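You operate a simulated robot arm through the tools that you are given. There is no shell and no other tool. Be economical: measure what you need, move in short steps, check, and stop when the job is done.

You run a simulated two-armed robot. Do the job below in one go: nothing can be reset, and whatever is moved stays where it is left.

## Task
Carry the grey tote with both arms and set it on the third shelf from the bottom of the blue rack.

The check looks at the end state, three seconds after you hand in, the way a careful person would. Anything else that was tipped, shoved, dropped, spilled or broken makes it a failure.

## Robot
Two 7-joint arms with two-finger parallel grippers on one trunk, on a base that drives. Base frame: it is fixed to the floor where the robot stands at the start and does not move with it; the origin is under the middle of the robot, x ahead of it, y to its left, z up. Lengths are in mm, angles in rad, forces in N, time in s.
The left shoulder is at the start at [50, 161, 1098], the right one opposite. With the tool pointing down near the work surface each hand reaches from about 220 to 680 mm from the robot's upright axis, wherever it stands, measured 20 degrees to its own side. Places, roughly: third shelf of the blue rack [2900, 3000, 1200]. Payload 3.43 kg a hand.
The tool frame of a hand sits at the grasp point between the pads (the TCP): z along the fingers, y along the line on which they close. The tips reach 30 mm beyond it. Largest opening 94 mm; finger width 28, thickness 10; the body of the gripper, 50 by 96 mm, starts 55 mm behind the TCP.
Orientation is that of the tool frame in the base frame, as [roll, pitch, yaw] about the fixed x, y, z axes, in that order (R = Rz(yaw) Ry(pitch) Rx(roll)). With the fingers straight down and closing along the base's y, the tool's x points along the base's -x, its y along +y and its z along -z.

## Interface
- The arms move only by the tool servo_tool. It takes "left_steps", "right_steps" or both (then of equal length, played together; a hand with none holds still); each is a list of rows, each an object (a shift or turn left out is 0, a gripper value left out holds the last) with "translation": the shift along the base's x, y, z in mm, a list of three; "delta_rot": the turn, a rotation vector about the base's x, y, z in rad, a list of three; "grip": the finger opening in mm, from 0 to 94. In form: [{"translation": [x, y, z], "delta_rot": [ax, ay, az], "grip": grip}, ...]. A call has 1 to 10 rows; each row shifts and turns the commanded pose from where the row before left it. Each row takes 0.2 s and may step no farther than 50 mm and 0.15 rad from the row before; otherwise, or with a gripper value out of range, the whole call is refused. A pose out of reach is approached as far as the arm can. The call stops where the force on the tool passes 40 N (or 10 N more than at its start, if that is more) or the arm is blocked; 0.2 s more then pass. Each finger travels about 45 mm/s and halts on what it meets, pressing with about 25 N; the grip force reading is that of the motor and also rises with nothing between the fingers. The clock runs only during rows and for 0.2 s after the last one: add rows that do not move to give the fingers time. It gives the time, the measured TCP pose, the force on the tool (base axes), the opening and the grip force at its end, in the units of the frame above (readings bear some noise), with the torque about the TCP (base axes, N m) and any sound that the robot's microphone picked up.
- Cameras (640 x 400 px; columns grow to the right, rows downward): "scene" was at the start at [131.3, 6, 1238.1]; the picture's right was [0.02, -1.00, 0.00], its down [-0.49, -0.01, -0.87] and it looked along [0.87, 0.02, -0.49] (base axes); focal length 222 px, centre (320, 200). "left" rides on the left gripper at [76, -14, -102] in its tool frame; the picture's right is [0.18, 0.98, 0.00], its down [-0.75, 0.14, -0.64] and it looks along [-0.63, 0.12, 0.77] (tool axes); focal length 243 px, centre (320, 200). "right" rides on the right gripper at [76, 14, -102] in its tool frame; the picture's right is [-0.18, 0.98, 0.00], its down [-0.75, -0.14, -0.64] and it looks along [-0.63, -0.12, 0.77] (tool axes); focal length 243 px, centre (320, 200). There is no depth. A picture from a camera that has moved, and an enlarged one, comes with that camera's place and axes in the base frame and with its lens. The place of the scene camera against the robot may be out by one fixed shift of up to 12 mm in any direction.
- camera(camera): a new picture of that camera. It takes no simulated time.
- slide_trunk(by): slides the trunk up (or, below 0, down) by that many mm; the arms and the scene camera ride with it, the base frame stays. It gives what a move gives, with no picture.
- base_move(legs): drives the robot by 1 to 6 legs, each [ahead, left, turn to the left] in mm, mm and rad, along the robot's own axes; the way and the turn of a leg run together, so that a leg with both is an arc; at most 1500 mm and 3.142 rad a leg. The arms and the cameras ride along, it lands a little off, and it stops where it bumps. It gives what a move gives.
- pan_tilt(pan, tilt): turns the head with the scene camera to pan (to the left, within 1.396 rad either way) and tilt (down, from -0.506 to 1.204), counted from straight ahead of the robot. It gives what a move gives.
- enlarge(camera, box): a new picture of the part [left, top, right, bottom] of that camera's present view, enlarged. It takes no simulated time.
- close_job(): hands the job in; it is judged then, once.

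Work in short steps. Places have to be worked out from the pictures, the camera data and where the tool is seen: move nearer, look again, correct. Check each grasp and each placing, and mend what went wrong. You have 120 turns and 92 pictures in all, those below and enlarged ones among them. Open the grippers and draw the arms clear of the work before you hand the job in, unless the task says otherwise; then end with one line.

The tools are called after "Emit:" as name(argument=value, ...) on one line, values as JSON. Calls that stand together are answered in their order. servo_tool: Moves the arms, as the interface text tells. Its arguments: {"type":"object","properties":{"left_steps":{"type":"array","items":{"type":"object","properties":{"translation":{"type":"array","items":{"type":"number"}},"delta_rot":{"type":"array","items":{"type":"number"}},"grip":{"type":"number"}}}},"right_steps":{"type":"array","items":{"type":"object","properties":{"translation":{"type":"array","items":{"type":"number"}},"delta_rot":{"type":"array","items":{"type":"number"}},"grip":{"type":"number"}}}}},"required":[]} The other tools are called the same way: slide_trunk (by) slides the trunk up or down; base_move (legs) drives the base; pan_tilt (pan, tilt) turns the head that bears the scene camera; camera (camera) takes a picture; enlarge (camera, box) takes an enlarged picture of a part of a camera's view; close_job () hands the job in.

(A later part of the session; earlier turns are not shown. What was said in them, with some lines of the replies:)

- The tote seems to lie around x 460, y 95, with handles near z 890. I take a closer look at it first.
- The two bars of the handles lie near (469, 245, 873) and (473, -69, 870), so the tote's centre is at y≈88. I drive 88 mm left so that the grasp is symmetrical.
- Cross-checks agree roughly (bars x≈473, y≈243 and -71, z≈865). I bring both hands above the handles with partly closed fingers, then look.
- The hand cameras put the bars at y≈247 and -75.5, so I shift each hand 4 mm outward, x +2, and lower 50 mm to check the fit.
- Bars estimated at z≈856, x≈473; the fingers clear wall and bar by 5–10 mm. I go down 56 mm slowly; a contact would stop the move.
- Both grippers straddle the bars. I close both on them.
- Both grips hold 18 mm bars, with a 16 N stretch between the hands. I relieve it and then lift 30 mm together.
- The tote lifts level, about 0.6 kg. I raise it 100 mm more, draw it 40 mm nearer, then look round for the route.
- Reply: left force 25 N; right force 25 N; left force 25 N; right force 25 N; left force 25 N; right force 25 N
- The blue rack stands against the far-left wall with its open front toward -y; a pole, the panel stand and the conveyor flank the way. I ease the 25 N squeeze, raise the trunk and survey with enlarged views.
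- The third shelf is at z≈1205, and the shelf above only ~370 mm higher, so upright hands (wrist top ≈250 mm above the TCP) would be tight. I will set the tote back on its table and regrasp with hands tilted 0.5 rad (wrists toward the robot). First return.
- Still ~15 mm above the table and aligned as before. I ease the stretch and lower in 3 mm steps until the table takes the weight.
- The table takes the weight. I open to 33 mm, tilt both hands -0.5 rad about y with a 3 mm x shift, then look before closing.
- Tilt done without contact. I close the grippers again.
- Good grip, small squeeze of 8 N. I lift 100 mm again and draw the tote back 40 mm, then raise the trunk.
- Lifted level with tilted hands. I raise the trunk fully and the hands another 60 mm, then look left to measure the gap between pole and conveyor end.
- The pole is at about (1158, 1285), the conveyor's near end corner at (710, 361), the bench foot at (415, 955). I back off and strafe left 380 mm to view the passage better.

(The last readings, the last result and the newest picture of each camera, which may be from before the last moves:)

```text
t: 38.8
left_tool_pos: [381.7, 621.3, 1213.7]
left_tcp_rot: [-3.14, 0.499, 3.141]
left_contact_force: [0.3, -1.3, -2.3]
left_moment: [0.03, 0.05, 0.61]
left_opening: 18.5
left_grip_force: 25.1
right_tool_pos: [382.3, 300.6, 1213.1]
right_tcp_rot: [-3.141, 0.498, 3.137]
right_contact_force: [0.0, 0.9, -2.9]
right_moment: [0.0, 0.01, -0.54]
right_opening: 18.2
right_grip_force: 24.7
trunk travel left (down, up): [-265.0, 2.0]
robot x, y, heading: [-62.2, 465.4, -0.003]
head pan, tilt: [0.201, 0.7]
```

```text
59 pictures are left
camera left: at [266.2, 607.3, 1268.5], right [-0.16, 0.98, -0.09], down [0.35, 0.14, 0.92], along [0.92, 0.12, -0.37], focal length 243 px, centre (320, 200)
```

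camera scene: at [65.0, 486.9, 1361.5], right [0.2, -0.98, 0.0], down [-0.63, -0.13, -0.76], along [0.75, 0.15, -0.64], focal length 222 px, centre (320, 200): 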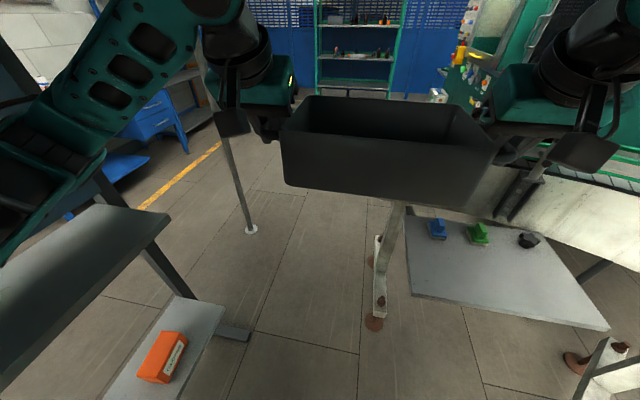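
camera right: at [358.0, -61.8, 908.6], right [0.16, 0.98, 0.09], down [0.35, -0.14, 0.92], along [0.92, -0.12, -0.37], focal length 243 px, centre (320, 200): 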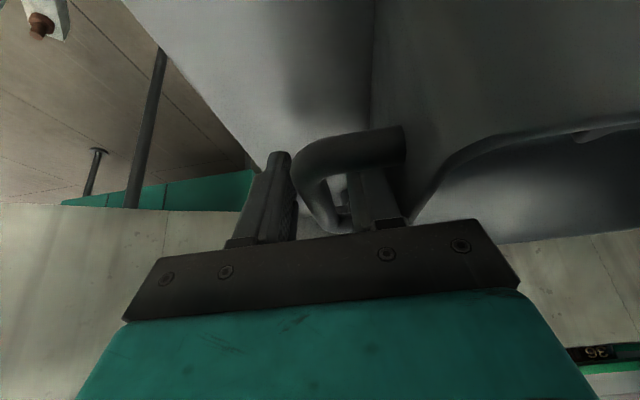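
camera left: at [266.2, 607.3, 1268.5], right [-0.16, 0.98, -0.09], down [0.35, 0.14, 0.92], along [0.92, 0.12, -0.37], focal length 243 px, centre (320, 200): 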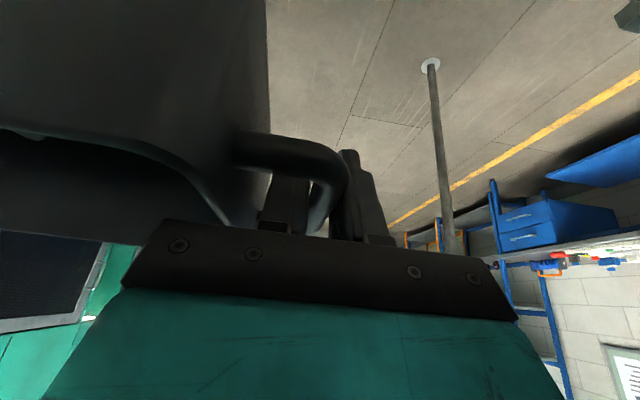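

The left elbow (about 400 mm out, z≈1216) passes near the panel stand's edge, estimated at (340, 960). I look down at my base and left at the stand to measure both.

Emit:
pan_tilt(pan=0, tilt=1.2)

Emit:
camera(camera="scene")

Emit:
pan_tilt(pan=1.2, tilt=0.3)

Emit:
camera(camera="scene")

```text
t: 39.7
left_tool_pos: [381.8, 620.7, 1214.8]
left_tcp_rot: [3.141, 0.499, 3.139]
left_contact_force: [0.7, -1.0, -3.0]
left_moment: [-0.01, 0.05, 0.61]
left_opening: 18.2
left_grip_force: 24.7
right_tool_pos: [381.5, 302.2, 1213.8]
right_tcp_rot: [3.141, 0.499, 3.137]
right_contact_force: [-0.8, 1.0, -2.7]
right_moment: [0.02, 0.0, -0.49]
right_opening: 18.5
right_grip_force: 24.8
trunk travel left (down, up): [-265.0, 2.0]
robot x, y, heading: [-62.0, 465.6, -0.001]
head pan, tilt: [0.0, 1.201]
```

```text
58 pictures are left
camera scene: at [37.7, 470.0, 1325.6], right [0.0, -1.0, 0.0], down [-0.93, 0.0, -0.36], along [0.36, 0.0, -0.93], focal length 222 px, centre (320, 200)
```

scene: 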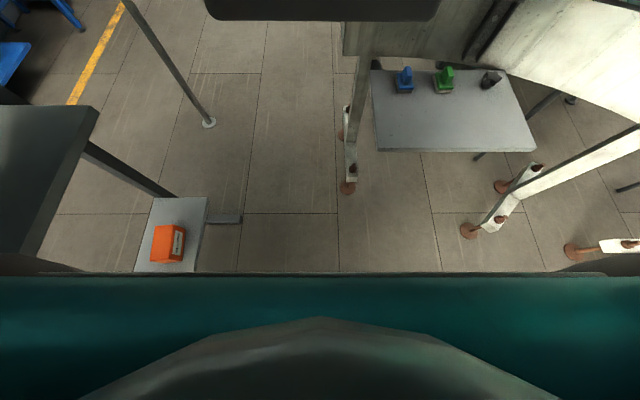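

```text
t: 41.1
left_tool_pos: [381.3, 620.5, 1214.1]
left_tcp_rot: [3.14, 0.499, 3.14]
left_contact_force: [0.4, -0.3, -2.5]
left_moment: [0.0, -0.02, 0.61]
left_opening: 18.4
left_grip_force: 25.3
right_tool_pos: [382.7, 300.3, 1213.4]
right_tcp_rot: [-3.141, 0.5, 3.136]
right_contact_force: [-0.4, -0.5, -1.5]
right_moment: [-0.01, 0.01, -0.51]
right_opening: 18.5
right_grip_force: 25.3
trunk travel left (down, up): [-265.0, 2.0]
robot x, y, heading: [-59.9, 465.6, -0.003]
head pan, tilt: [1.201, 0.3]
```

```text
57 pictures are left
camera scene: at [15.9, 557.1, 1397.6], right [0.93, -0.37, 0.0], down [-0.11, -0.28, -0.96], along [0.35, 0.89, -0.3], focal length 222 px, centre (320, 200)
```

scene: 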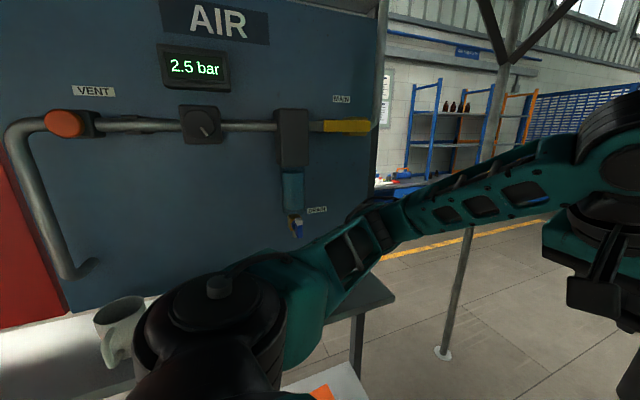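

Clearer now: table/conveyor end at y≤305–387, bench foot at y≥945 (x≤415), panel edge near (395, 1095). I extend the tote 100 mm forward to draw the elbows in.

Emit:
servo_tool(left_steps=[{"translation": [15, 0, 0]}, {"translation": [25, 0, 0]}, {"translation": [25, 0, 0]}, {"translation": [25, 0, 0]}, {"translation": [10, 0, 0]}, {}], right_steps=[{"translation": [15, 0, 0]}, {"translation": [25, 0, 0]}, {"translation": [25, 0, 0]}, {"translation": [25, 0, 0]}, {"translation": [10, 0, 0]}, {}])

Emit:
camera(camera="scene")

```text
t: 42.5
left_tool_pos: [483.2, 620.8, 1215.3]
left_tcp_rot: [3.141, 0.5, 3.14]
left_contact_force: [1.5, -3.5, -2.2]
left_moment: [0.02, -0.15, 0.63]
left_opening: 17.8
left_grip_force: 25.6
right_tool_pos: [483.3, 302.6, 1212.3]
right_tcp_rot: [3.139, 0.499, 3.136]
right_contact_force: [-1.3, 2.8, -2.6]
right_moment: [-0.03, 0.21, -0.44]
right_opening: 18.4
right_grip_force: 25.1
trunk travel left (down, up): [-265.0, 2.0]
robot x, y, heading: [-61.0, 461.3, -0.002]
head pan, tilt: [1.201, 0.3]
```

```text
56 pictures are left
camera scene: at [15.8, 557.1, 1397.6], right [0.93, -0.36, 0.0], down [-0.11, -0.28, -0.96], along [0.35, 0.89, -0.3], focal length 222 px, centre (320, 200)
```

scene: 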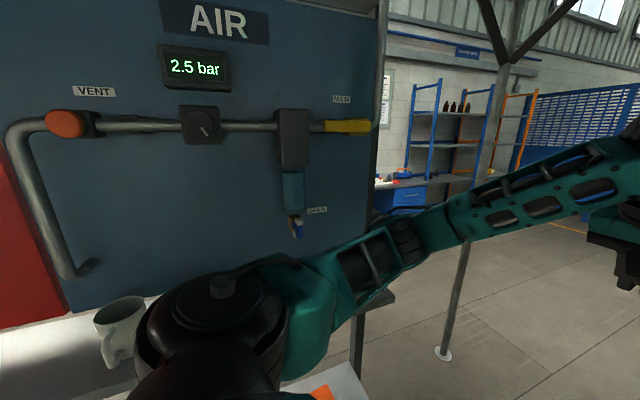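

Elbows came in. I drive diagonally to about (40, 600), then ahead to x≈400.

Emit:
base_move(legs=[[100, 140, 0], [360, 10, 0]])

Emit:
camera(camera="scene")

```text
t: 46.3
left_tool_pos: [933.9, 777.0, 1214.5]
left_tcp_rot: [3.141, 0.499, -3.137]
left_contact_force: [0.8, -8.7, -2.1]
left_moment: [0.06, 0.02, 0.67]
left_opening: 18.5
left_grip_force: 24.7
right_tool_pos: [937.5, 458.3, 1212.3]
right_tcp_rot: [3.138, 0.5, -3.14]
right_contact_force: [-0.2, 8.8, -1.9]
right_moment: [-0.06, 0.02, -0.46]
right_opening: 18.3
right_grip_force: 25.2
trunk travel left (down, up): [-265.0, 2.0]
robot x, y, heading: [394.5, 618.6, 0.005]
head pan, tilt: [1.201, 0.3]
```

```text
55 pictures are left
camera scene: at [469.1, 709.4, 1397.6], right [0.93, -0.36, 0.0], down [-0.11, -0.28, -0.96], along [0.34, 0.89, -0.3], focal length 222 px, centre (320, 200)
```

scene: 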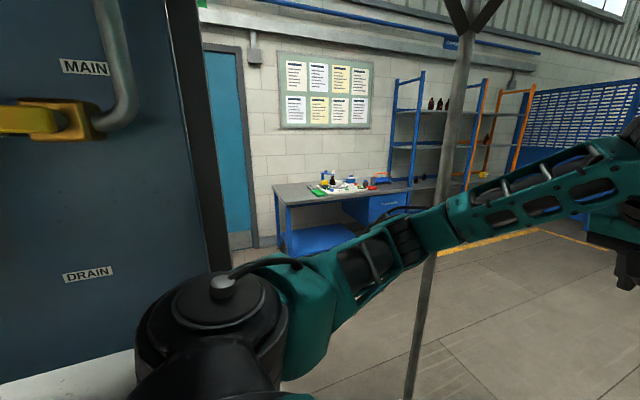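

Passed the stand. Next ahead to x≈750 with a slight left drift to y≈730, then view the pole and the way right.

Emit:
base_move(legs=[[200, 30, 0], [160, 80, 0]])

Emit:
camera(camera="scene")

Emit:
pan_tilt(pan=-0.4, tilt=1.0)

Emit:
camera(camera="scene")

```text
t: 49.0
left_tool_pos: [1292.3, 888.9, 1214.4]
left_tcp_rot: [3.14, 0.5, -3.138]
left_contact_force: [0.8, -2.1, -1.9]
left_moment: [0.05, 0.03, 0.63]
left_opening: 18.4
left_grip_force: 24.6
right_tool_pos: [1293.8, 569.2, 1212.9]
right_tcp_rot: [-3.142, 0.5, -3.14]
right_contact_force: [-0.1, 3.4, -2.3]
right_moment: [-0.04, 0.01, -0.45]
right_opening: 18.1
right_grip_force: 24.8
trunk travel left (down, up): [-265.0, 2.0]
robot x, y, heading: [752.1, 731.2, 0.0]
head pan, tilt: [1.201, 0.3]
```

```text
54 pictures are left
camera scene: at [826.6, 821.0, 1397.6], right [0.93, -0.36, 0.0], down [-0.11, -0.28, -0.96], along [0.34, 0.89, -0.3], focal length 222 px, centre (320, 200)
```

scene: 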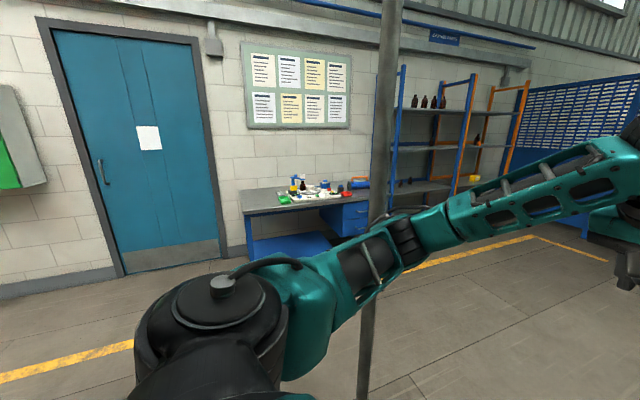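

```text
t: 50.6
left_tool_pos: [1291.6, 888.4, 1213.9]
left_tcp_rot: [-3.141, 0.499, -3.136]
left_contact_force: [0.0, -2.5, -1.7]
left_moment: [0.07, -0.02, 0.68]
left_opening: 18.2
left_grip_force: 24.9
right_tool_pos: [1294.1, 568.5, 1214.3]
right_tcp_rot: [3.138, 0.499, -3.139]
right_contact_force: [-0.7, 3.2, -2.4]
right_moment: [0.0, 0.04, -0.42]
right_opening: 18.1
right_grip_force: 25.1
trunk travel left (down, up): [-265.0, 2.0]
robot x, y, heading: [753.1, 727.5, 0.001]
head pan, tilt: [-0.4, 1.0]
```

```text
53 pictures are left
camera scene: at [856.8, 706.7, 1338.2], right [-0.39, -0.92, 0.0], down [-0.78, 0.32, -0.54], along [0.5, -0.21, -0.84], focal length 222 px, centre (320, 200)
```

scene: 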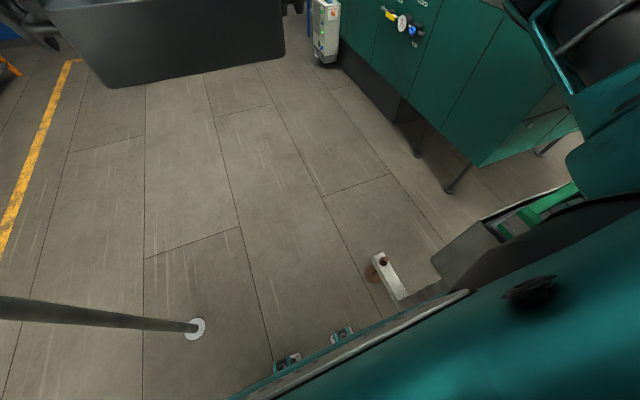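

The pole is at (1175, 1270), the conveyor end at y≤415, and the floor ahead is open. I drive 900 mm ahead.

Emit:
base_move(legs=[[900, 0, 0]])

Emit:
pan_tilt(pan=0.9, tilt=0.2)

Emit:
camera(camera="scene")

Emit:
pan_tilt(pan=0.0, tilt=0.4)

Emit:
camera(camera="scene")

```text
t: 55.4
left_tool_pos: [2193.7, 888.9, 1213.9]
left_tcp_rot: [-3.14, 0.498, -3.138]
left_contact_force: [1.5, -2.5, -2.6]
left_moment: [0.05, -0.01, 0.64]
left_opening: 18.3
left_grip_force: 25.1
right_tool_pos: [2196.0, 570.4, 1213.3]
right_tcp_rot: [3.141, 0.498, 3.141]
right_contact_force: [-1.0, 2.9, -2.4]
right_moment: [-0.04, 0.03, -0.44]
right_opening: 18.2
right_grip_force: 24.8
trunk travel left (down, up): [-265.0, 2.0]
robot x, y, heading: [1656.6, 727.8, 0.001]
head pan, tilt: [-0.4, 1.0]
```

```text
t: 56.9
left_tool_pos: [2195.2, 890.8, 1214.7]
left_tcp_rot: [-3.141, 0.499, -3.137]
left_contact_force: [0.5, -2.3, -3.5]
left_moment: [0.04, -0.02, 0.64]
left_opening: 18.2
left_grip_force: 25.2
right_tool_pos: [2195.7, 569.8, 1213.1]
right_tcp_rot: [3.141, 0.5, 3.141]
right_contact_force: [-0.6, 3.4, -2.2]
right_moment: [-0.03, 0.06, -0.45]
right_opening: 18.4
right_grip_force: 25.2
trunk travel left (down, up): [-265.0, 2.0]
robot x, y, heading: [1652.5, 728.1, 0.002]
head pan, tilt: [0.901, 0.201]
```

```text
52 pictures are left
camera scene: at [1752.6, 808.9, 1406.9], right [0.78, -0.62, 0.0], down [-0.12, -0.16, -0.98], along [0.61, 0.77, -0.2], focal length 222 px, centre (320, 200)
```

scene: 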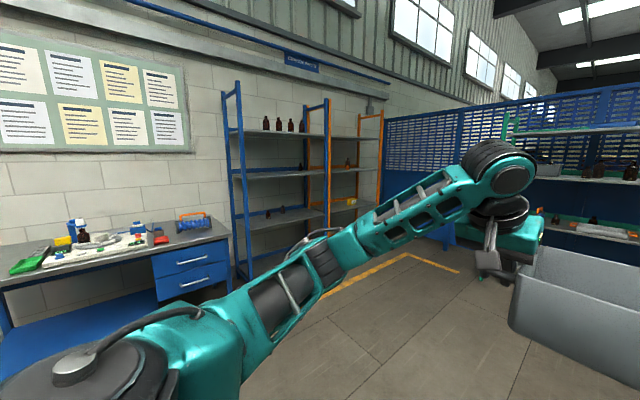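

```text
t: 58.1
left_tool_pos: [2195.0, 889.9, 1215.0]
left_tcp_rot: [3.14, 0.499, -3.139]
left_contact_force: [1.1, -1.7, -2.3]
left_moment: [0.0, 0.01, 0.62]
left_opening: 18.1
left_grip_force: 25.3
right_tool_pos: [2196.2, 570.2, 1213.7]
right_tcp_rot: [3.139, 0.498, 3.141]
right_contact_force: [-1.4, 2.1, -3.6]
right_moment: [-0.04, 0.04, -0.48]
right_opening: 18.2
right_grip_force: 25.3
trunk travel left (down, up): [-265.0, 2.0]
robot x, y, heading: [1651.8, 732.4, 0.003]
head pan, tilt: [0.0, 0.4]
```

```text
51 pictures are left
camera scene: at [1787.4, 736.1, 1388.4], right [0.0, -1.0, 0.0], down [-0.39, 0.0, -0.92], along [0.92, 0.0, -0.39], focal length 222 px, centre (320, 200)
```

scene: 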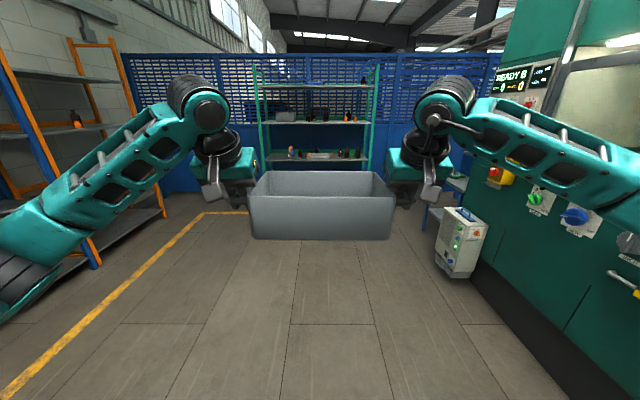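

The rack's front spans x≈2390–3420 at y≈2770, third shelf at z≈1210 and empty. I drive to about (2900, 1330), turn left to face it, and look.

Emit:
base_move(legs=[[1250, 600, 0], [0, 0, 0.785], [0, 0, 0.783]])

Emit:
pan_tilt(pan=0.0, tilt=0.2)

Emit:
camera(camera="scene")

```text
t: 69.2
left_tool_pos: [2757.6, 1880.7, 1214.5]
left_tcp_rot: [-3.141, 0.499, -1.568]
left_contact_force: [2.6, 1.7, -2.9]
left_moment: [0.0, -0.01, 0.67]
left_opening: 18.1
left_grip_force: 24.7
right_tool_pos: [3077.6, 1882.1, 1213.0]
right_tcp_rot: [3.14, 0.498, -1.569]
right_contact_force: [-2.6, -1.4, -1.8]
right_moment: [-0.04, -0.05, -0.47]
right_opening: 18.3
right_grip_force: 24.7
trunk travel left (down, up): [-265.0, 2.0]
robot x, y, heading: [2914.8, 1337.4, 1.572]
head pan, tilt: [0.0, 0.4]
```

```text
t: 69.9
left_tool_pos: [2757.1, 1880.3, 1213.3]
left_tcp_rot: [3.141, 0.498, -1.564]
left_contact_force: [1.9, 1.3, -2.8]
left_moment: [-0.04, 0.05, 0.66]
left_opening: 18.4
left_grip_force: 25.0
right_tool_pos: [3076.6, 1882.2, 1212.1]
right_tcp_rot: [3.14, 0.5, -1.569]
right_contact_force: [-1.7, -0.5, -2.5]
right_moment: [0.02, 0.02, -0.45]
right_opening: 18.2
right_grip_force: 24.9
trunk travel left (down, up): [-265.0, 2.0]
robot x, y, heading: [2916.0, 1341.1, 1.571]
head pan, tilt: [0.0, 0.201]
```

```text
50 pictures are left
camera scene: at [2917.1, 1477.9, 1406.8], right [1.0, 0.0, 0.0], down [0.0, -0.2, -0.98], along [0.0, 0.98, -0.2], focal length 222 px, centre (320, 200)
```

scene: 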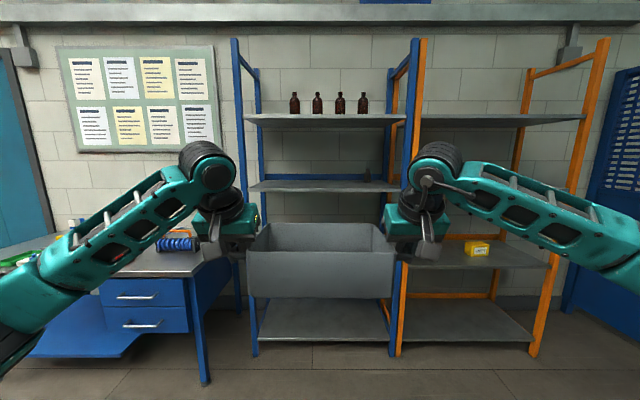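

Facing the rack; something dark stands on the third shelf toward the right. I enlarge that area.

Emit:
enlarge(camera="scene", box=[220, 90, 436, 225])

```text
2.96 times, centred on (328, 158) of scene
camera zoom: at [2917.1, 1477.9, 1406.8], right [1.0, 0.0, 0.0], down [0.0, -0.2, -0.98], along [0.0, 0.98, -0.2], focal length 658 px, centre (296, 326)
```

zoom: 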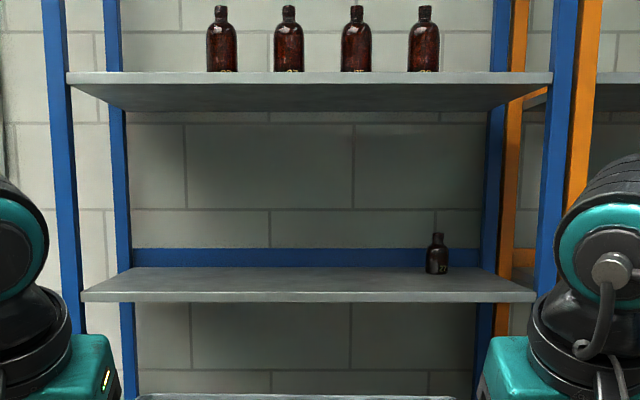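

The shelf surface is at z≈1197 with front edge at y≈2800; a small bottle stands at about (3274, 3110), and the clear height is ~400 mm. I raise the tote 85 mm, then drive nearer and slightly left.

Emit:
servo_tool(left_steps=[{"translation": [0, 0, 15]}, {"translation": [0, 0, 25]}, {"translation": [0, 0, 25]}, {"translation": [0, 0, 20]}, {}], right_steps=[{"translation": [0, 0, 15]}, {"translation": [0, 0, 25]}, {"translation": [0, 0, 25]}, {"translation": [0, 0, 20]}, {}])

Emit:
base_move(legs=[[650, 45, 0]])

Emit:
camera(camera="scene")

Emit:
camera(camera="left")

```text
t: 71.1
left_tool_pos: [2758.3, 1878.4, 1299.4]
left_tcp_rot: [-3.141, 0.499, -1.567]
left_contact_force: [3.8, 0.6, -2.0]
left_moment: [-0.05, 0.02, 0.69]
left_opening: 18.5
left_grip_force: 24.9
right_tool_pos: [3078.2, 1882.3, 1298.6]
right_tcp_rot: [-3.141, 0.499, -1.568]
right_contact_force: [-5.2, -1.3, -2.6]
right_moment: [-0.02, -0.05, -0.3]
right_opening: 18.0
right_grip_force: 24.8
trunk travel left (down, up): [-265.0, 2.0]
robot x, y, heading: [2918.5, 1339.4, 1.571]
head pan, tilt: [0.0, 0.201]
```

```text
t: 74.7
left_tool_pos: [2718.0, 2533.7, 1298.1]
left_tcp_rot: [3.141, 0.499, -1.574]
left_contact_force: [7.6, 1.1, -2.3]
left_moment: [-0.05, 0.07, 0.68]
left_opening: 18.1
left_grip_force: 24.6
right_tool_pos: [3037.0, 2534.0, 1298.6]
right_tcp_rot: [3.139, 0.501, -1.576]
right_contact_force: [-7.6, -0.8, -2.6]
right_moment: [0.04, -0.03, -0.3]
right_opening: 18.1
right_grip_force: 24.5
trunk travel left (down, up): [-265.0, 2.0]
robot x, y, heading: [2872.5, 1993.4, 1.564]
head pan, tilt: [0.0, 0.201]
```

```text
48 pictures are left
camera scene: at [2873.6, 2130.1, 1406.9], right [1.0, 0.0, 0.0], down [0.0, -0.2, -0.98], along [0.0, 0.98, -0.2], focal length 222 px, centre (320, 200)
```

scene: 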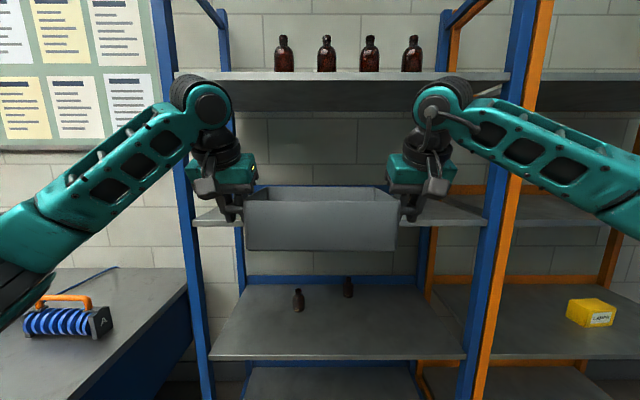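

```text
47 pictures are left
camera left: at [2731.2, 2415.9, 1353.4], right [-0.98, -0.16, -0.09], down [-0.14, 0.35, 0.92], along [-0.12, 0.92, -0.37], focal length 243 px, centre (320, 200)
```

left: 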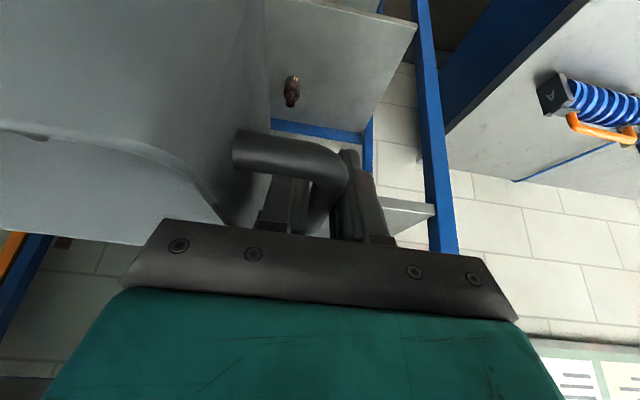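

Tote bottom (≈1245) clears the shelf (≈1197), wrists (≈1490 top) clear the one above. I drive 300 mm forward.

Emit:
base_move(legs=[[300, 0, 0]])

Emit:
camera(camera="scene")

Emit:
camera(camera="left")

Emit:
camera(camera="right")

```text
t: 76.8
left_tool_pos: [2719.8, 2830.1, 1298.2]
left_tcp_rot: [3.14, 0.497, -1.575]
left_contact_force: [2.1, 0.8, -2.3]
left_moment: [0.02, 0.03, 0.65]
left_opening: 18.5
left_grip_force: 24.6
right_tool_pos: [3039.6, 2831.1, 1297.1]
right_tcp_rot: [3.14, 0.499, -1.577]
right_contact_force: [-2.3, -1.5, -1.8]
right_moment: [-0.05, 0.0, -0.27]
right_opening: 17.9
right_grip_force: 25.6
trunk travel left (down, up): [-265.0, 2.0]
robot x, y, heading: [2871.8, 2291.5, 1.564]
head pan, tilt: [0.0, 0.201]
```

```text
46 pictures are left
camera scene: at [2875.4, 2427.4, 1406.8], right [1.0, -0.01, 0.0], down [0.0, -0.2, -0.98], along [0.01, 0.98, -0.2], focal length 222 px, centre (320, 200)
```

scene: 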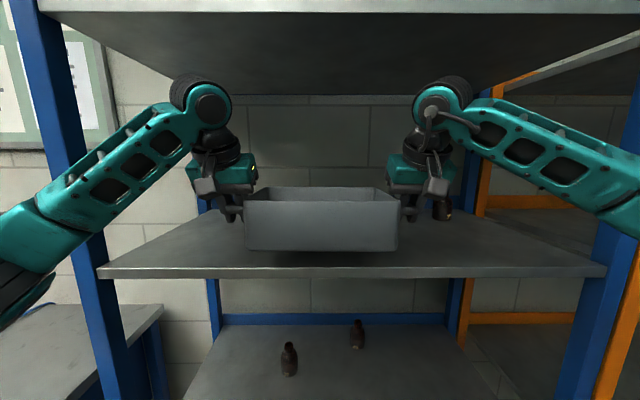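

```text
45 pictures are left
camera left: at [2733.9, 2713.6, 1353.3], right [-0.98, -0.16, -0.09], down [-0.14, 0.36, 0.92], along [-0.11, 0.92, -0.37], focal length 243 px, centre (320, 200)
```

left: 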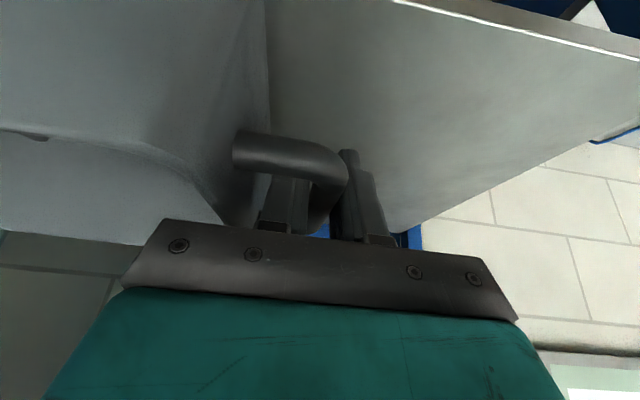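

```text
44 pictures are left
camera right: at [3024.8, 2714.0, 1351.6], right [-0.98, 0.17, 0.09], down [0.14, 0.35, 0.92], along [0.12, 0.92, -0.37], focal length 243 px, centre (320, 200)
```

right: 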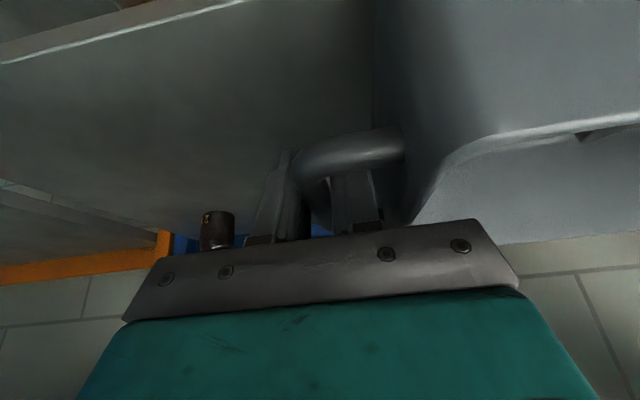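

Front edge confirmed at y≈2795; the bottle at (3258, 3085) is well clear of the right hand. I advance another 95 mm.

Emit:
base_move(legs=[[95, 0, 0]])

Emit:
camera(camera="scene")

```text
t: 77.9
left_tool_pos: [2721.2, 2924.4, 1299.1]
left_tcp_rot: [-3.141, 0.5, -1.575]
left_contact_force: [1.3, 2.1, -2.2]
left_moment: [-0.02, -0.01, 0.66]
left_opening: 18.5
left_grip_force: 24.6
right_tool_pos: [3040.5, 2924.8, 1298.2]
right_tcp_rot: [3.139, 0.497, -1.579]
right_contact_force: [-2.2, -0.1, -3.1]
right_moment: [-0.04, 0.0, -0.29]
right_opening: 18.1
right_grip_force: 25.5
trunk travel left (down, up): [-265.0, 2.0]
robot x, y, heading: [2870.7, 2387.5, 1.567]
head pan, tilt: [0.0, 0.201]
```

```text
43 pictures are left
camera scene: at [2876.2, 2522.2, 1406.8], right [1.0, -0.01, 0.0], down [0.0, -0.2, -0.98], along [0.01, 0.98, -0.2], focal length 222 px, centre (320, 200)
```

scene: 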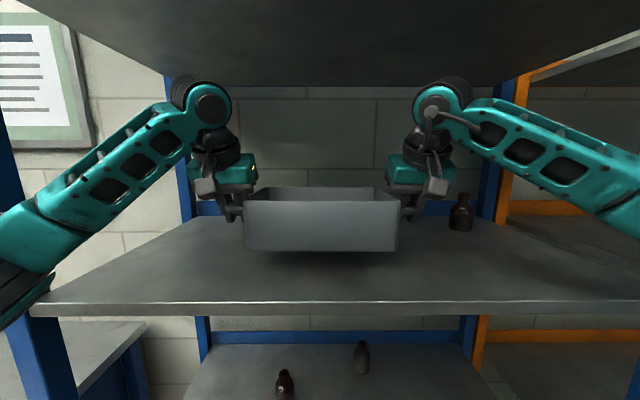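

In position, tote level above the shelf. I lower 34 mm, then check.

Emit:
servo_tool(left_steps=[{"translation": [0, 0, -8]}, {"translation": [0, 0, -10]}, {"translation": [0, 0, -8]}, {"translation": [0, 0, -5]}, {"translation": [0, 0, -3]}, {}], right_steps=[{"translation": [0, 0, -8]}, {"translation": [0, 0, -10]}, {"translation": [0, 0, -8]}, {"translation": [0, 0, -5]}, {"translation": [0, 0, -3]}, {}])

Emit:
enlarge(camera="scene", box=[180, 150, 460, 325])

```text
t: 79.3
left_tool_pos: [2722.7, 2924.9, 1265.6]
left_tcp_rot: [-3.14, 0.502, -1.577]
left_contact_force: [5.2, 0.8, -2.8]
left_moment: [-0.01, 0.02, 0.67]
left_opening: 18.2
left_grip_force: 25.0
right_tool_pos: [3041.1, 2924.8, 1264.1]
right_tcp_rot: [3.14, 0.497, -1.578]
right_contact_force: [-4.6, -1.4, -2.2]
right_moment: [-0.02, 0.03, -0.34]
right_opening: 18.3
right_grip_force: 25.2
trunk travel left (down, up): [-265.0, 2.0]
robot x, y, heading: [2877.7, 2386.4, 1.564]
head pan, tilt: [0.0, 0.201]
```

```text
2.29 times, centred on (320, 238) of scene
camera zoom: at [2876.1, 2521.4, 1406.9], right [1.0, -0.01, 0.0], down [0.0, -0.2, -0.98], along [0.01, 0.98, -0.2], focal length 508 px, centre (320, 114)
```

zoom: 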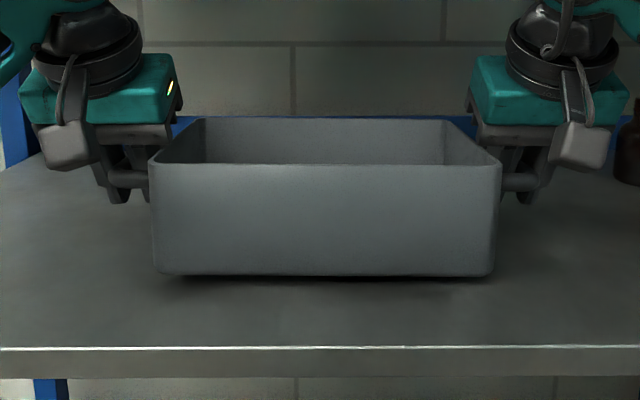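

Just a small gap remains. I lower in 2 mm steps until the shelf carries it.

Emit:
servo_tool(left_steps=[{"translation": [0, 0, -2]}, {"translation": [0, 0, -2]}, {"translation": [0, 0, -2]}, {}], right_steps=[{"translation": [0, 0, -2]}, {"translation": [0, 0, -2]}, {"translation": [0, 0, -2]}, {}])

```text
t: 80.3
left_tool_pos: [2721.9, 2923.7, 1260.7]
left_tcp_rot: [3.141, 0.5, -1.573]
left_contact_force: [2.1, 0.8, -2.4]
left_moment: [0.05, 0.03, 0.69]
left_opening: 18.6
left_grip_force: 25.0
right_tool_pos: [3042.3, 2924.4, 1258.0]
right_tcp_rot: [3.14, 0.499, -1.579]
right_contact_force: [-1.4, -0.5, -2.6]
right_moment: [-0.06, -0.02, -0.3]
right_opening: 18.0
right_grip_force: 25.0
trunk travel left (down, up): [-265.0, 2.0]
robot x, y, heading: [2872.5, 2382.2, 1.56]
head pan, tilt: [0.0, 0.201]
```

No contact yet; I go on.

Emit:
servo_tool(left_steps=[{"translation": [0, 0, -1.5]}, {"translation": [0, 0, -1.5]}, {"translation": [0, 0, -1.5]}, {}], right_steps=[{"translation": [0, 0, -1.5]}, {"translation": [0, 0, -1.5]}, {"translation": [0, 0, -1.5]}, {}])

```text
t: 81.3
left_tool_pos: [2720.7, 2923.2, 1256.8]
left_tcp_rot: [-3.139, 0.501, -1.577]
left_contact_force: [3.0, 2.4, -1.1]
left_moment: [0.44, 0.01, 0.66]
left_opening: 18.1
left_grip_force: 25.3
right_tool_pos: [3041.2, 2924.7, 1256.1]
right_tcp_rot: [3.139, 0.506, -1.579]
right_contact_force: [-2.8, 1.9, 9.6]
right_moment: [-0.56, 0.01, -0.3]
right_opening: 18.2
right_grip_force: 24.4
trunk travel left (down, up): [-265.0, 2.0]
robot x, y, heading: [2872.9, 2387.2, 1.561]
head pan, tilt: [0.0, 0.201]
```

Right side touches (9.6 N up); the left is 1–2 mm short. I lower the left alone a little.

Emit:
servo_tool(left_steps=[{"translation": [0, 0, -1]}, {"translation": [0, 0, -1]}, {}])

```text
t: 82.1
left_tool_pos: [2722.6, 2923.8, 1254.1]
left_tcp_rot: [-3.138, 0.502, -1.576]
left_contact_force: [3.4, 4.4, 5.2]
left_moment: [-0.7, -0.04, 0.64]
left_opening: 18.6
left_grip_force: 25.1
right_tool_pos: [3040.4, 2923.5, 1255.4]
right_tcp_rot: [3.139, 0.507, -1.581]
right_contact_force: [-4.3, 3.4, 14.9]
right_moment: [0.09, 0.01, -0.22]
right_opening: 18.2
right_grip_force: 25.0
trunk travel left (down, up): [-265.0, 2.0]
robot x, y, heading: [2874.3, 2382.3, 1.563]
head pan, tilt: [0.0, 0.201]
```

Both sides are seated. I open both grippers to 33 mm.

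Emit:
servo_tool(left_steps=[{"grip": 26}, {"grip": 34}, {}, {}], right_steps=[{"grip": 26}, {"grip": 34}, {}, {}])

Emit:
camera(camera="left")

Emit:
camera(camera="right")

Emit:
enlarge(camera="scene", box=[180, 150, 460, 325])

```text
t: 83.1
left_tool_pos: [2721.7, 2922.8, 1252.5]
left_tcp_rot: [-3.142, 0.502, -1.577]
left_contact_force: [0.1, -0.1, 0.5]
left_moment: [0.03, 0.02, 0.01]
left_opening: 34.0
left_grip_force: 0.1
right_tool_pos: [3042.2, 2924.7, 1254.6]
right_tcp_rot: [3.14, 0.499, -1.577]
right_contact_force: [-0.2, 0.3, 0.2]
right_moment: [0.0, 0.0, -0.01]
right_opening: 33.9
right_grip_force: 0.0
trunk travel left (down, up): [-265.0, 2.0]
robot x, y, heading: [2879.2, 2384.5, 1.563]
head pan, tilt: [0.0, 0.201]
```

```text
41 pictures are left
camera left: at [2735.0, 2806.8, 1307.5], right [-0.98, -0.16, -0.09], down [-0.14, 0.35, 0.92], along [-0.11, 0.92, -0.37], focal length 243 px, centre (320, 200)
```

left: 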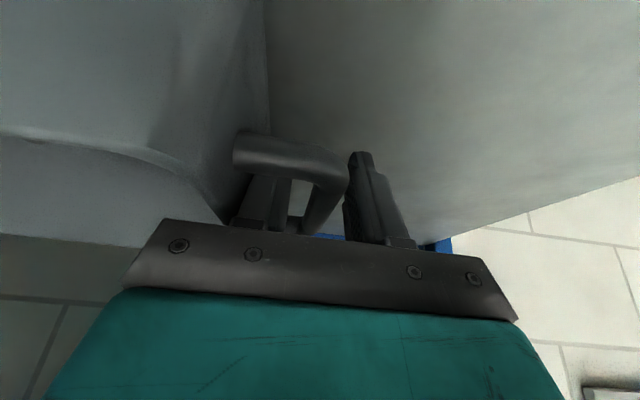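

```text
40 pictures are left
camera right: at [3026.1, 2807.5, 1307.4], right [-0.98, 0.17, 0.09], down [0.14, 0.35, 0.92], along [0.12, 0.92, -0.37], focal length 243 px, centre (320, 200)
```

right: 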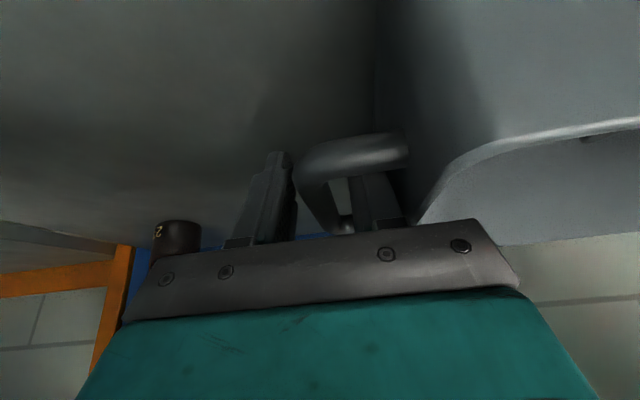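

```text
2.29 times, centred on (320, 238) of scene
camera zoom: at [2876.2, 2521.0, 1407.0], right [1.0, -0.01, 0.0], down [0.0, -0.2, -0.98], along [0.01, 0.98, -0.2], focal length 508 px, centre (320, 114)
```

zoom: 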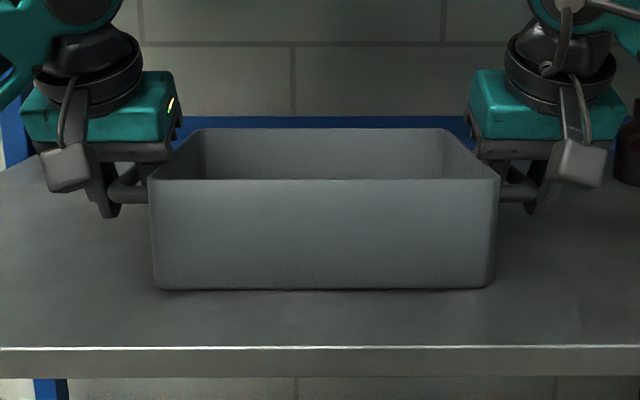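

Released with no residual forces; the tote sits flat. I draw both hands out along their finger axes (back and up), in steps.

Emit:
servo_tool(left_steps=[{"translation": [0, -3.8, 7]}, {"translation": [0, -4.8, 8.8]}, {"translation": [0, -7.2, 13.2]}, {"translation": [0, -7.2, 13.2]}, {"translation": [0, -9.6, 17.6]}, {}], right_steps=[{"translation": [0, -3.8, 7]}, {"translation": [0, -4.8, 8.8]}, {"translation": [0, -7.2, 13.2]}, {"translation": [0, -7.2, 13.2]}, {"translation": [0, -9.6, 17.6]}, {}])

Emit:
camera(camera="scene")

```text
t: 84.5
left_tool_pos: [2721.9, 2891.5, 1312.8]
left_tcp_rot: [3.141, 0.499, -1.576]
left_contact_force: [-0.3, -0.2, -0.7]
left_moment: [0.03, 0.0, -0.05]
left_opening: 34.1
left_grip_force: 0.0
right_tool_pos: [3041.9, 2892.1, 1314.3]
right_tcp_rot: [3.14, 0.5, -1.579]
right_contact_force: [0.8, 0.5, 0.5]
right_moment: [-0.01, -0.01, -0.01]
right_opening: 34.0
right_grip_force: 0.0
trunk travel left (down, up): [-265.0, 2.0]
robot x, y, heading: [2878.1, 2382.6, 1.564]
head pan, tilt: [0.0, 0.201]
```

```text
38 pictures are left
camera scene: at [2876.2, 2521.5, 1406.9], right [1.0, -0.01, 0.0], down [0.0, -0.2, -0.98], along [0.01, 0.98, -0.2], focal length 222 px, centre (320, 200)
```

scene: 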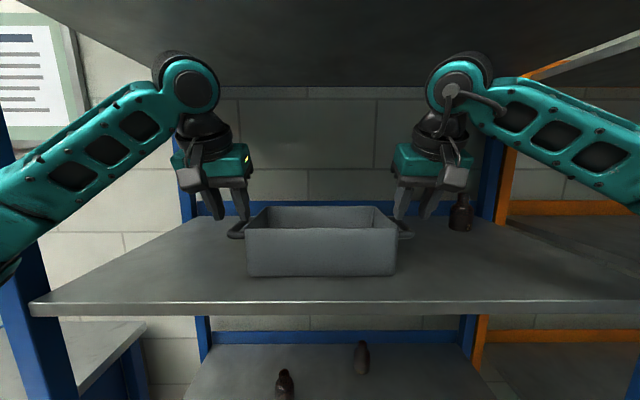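

Both hands are free and clear of the handles. I raise 12 mm more and back the base off 450 mm, then check.

Emit:
servo_tool(left_steps=[{"translation": [0, -5, 12]}, {}], right_steps=[{"translation": [0, -5, 12]}, {}])

Emit:
base_move(legs=[[-450, 0, 0]])

Emit:
camera(camera="scene")

Emit:
enlarge(camera="scene", box=[180, 100, 460, 275])

```text
t: 85.1
left_tool_pos: [2722.7, 2885.0, 1324.0]
left_tcp_rot: [-3.142, 0.501, -1.576]
left_contact_force: [-0.3, 0.6, 0.4]
left_moment: [0.03, -0.01, -0.02]
left_opening: 34.1
left_grip_force: 0.0
right_tool_pos: [3042.2, 2887.0, 1325.7]
right_tcp_rot: [3.14, 0.498, -1.579]
right_contact_force: [0.5, -0.2, -0.3]
right_moment: [0.05, 0.02, 0.0]
right_opening: 34.2
right_grip_force: 0.0
trunk travel left (down, up): [-265.0, 2.0]
robot x, y, heading: [2880.6, 2382.1, 1.564]
head pan, tilt: [0.0, 0.201]
```

```text
t: 87.8
left_tool_pos: [2721.7, 2434.3, 1325.2]
left_tcp_rot: [3.141, 0.5, -1.587]
left_contact_force: [-0.9, 0.2, 0.3]
left_moment: [0.0, 0.04, 0.02]
left_opening: 34.0
left_grip_force: 0.0
right_tool_pos: [3041.0, 2433.5, 1327.0]
right_tcp_rot: [3.139, 0.502, -1.589]
right_contact_force: [-0.1, 0.3, -0.4]
right_moment: [0.04, 0.01, 0.02]
right_opening: 33.9
right_grip_force: 0.1
trunk travel left (down, up): [-265.0, 2.0]
robot x, y, heading: [2868.3, 1930.6, 1.553]
head pan, tilt: [0.0, 0.201]
```

```text
37 pictures are left
camera scene: at [2872.1, 2069.2, 1407.0], right [1.0, -0.02, 0.0], down [0.0, -0.2, -0.98], along [0.02, 0.98, -0.2], focal length 222 px, centre (320, 200)
```

scene: 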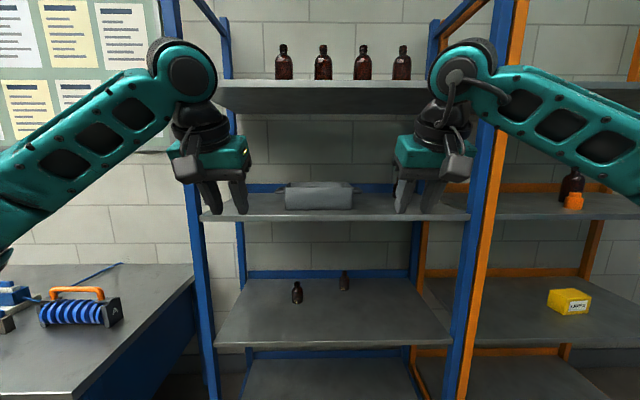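

```text
2.29 times, centred on (320, 188) of scene
camera zoom: at [2872.1, 2069.2, 1407.0], right [1.0, -0.02, 0.0], down [0.0, -0.2, -0.98], along [0.02, 0.98, -0.2], focal length 508 px, centre (320, 229)
```

zoom: 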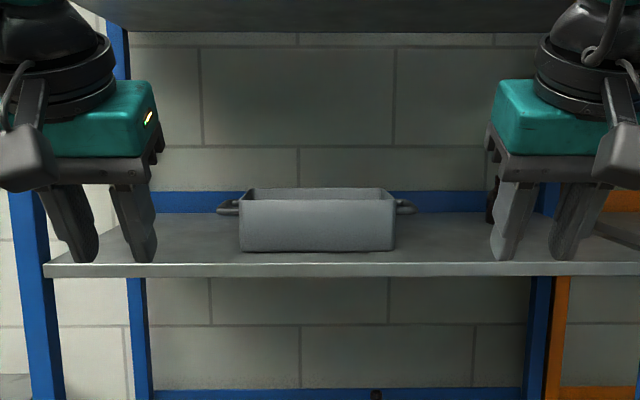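

The tote stands level on the third shelf from the bottom with the bottles untouched. I open the grippers fully and hand in.

Emit:
servo_tool(left_steps=[{"grip": 80}, {}, {}, {}], right_steps=[{"grip": 80}, {}, {}, {}])

Emit:
close_job()

```text
t: 88.8
left_tool_pos: [2721.6, 2435.2, 1325.1]
left_tcp_rot: [3.141, 0.501, -1.586]
left_contact_force: [-0.1, -0.3, -0.2]
left_moment: [0.0, 0.01, 0.03]
left_opening: 80.1
left_grip_force: 0.1
right_tool_pos: [3040.7, 2434.9, 1325.7]
right_tcp_rot: [3.138, 0.499, -1.588]
right_contact_force: [0.8, 0.3, -0.1]
right_moment: [0.01, 0.03, 0.02]
right_opening: 79.8
right_grip_force: 0.0
trunk travel left (down, up): [-265.0, 2.0]
robot x, y, heading: [2867.3, 1932.3, 1.554]
head pan, tilt: [0.0, 0.201]
```

```text
The job is handed in.
```

The grey tote was carried with both arms and now sits flat on the third shelf from the bottom of the blue rack; no bumps or unexpected contacts showed in the readings, the grippers are open, and the arms are clear of the rack.
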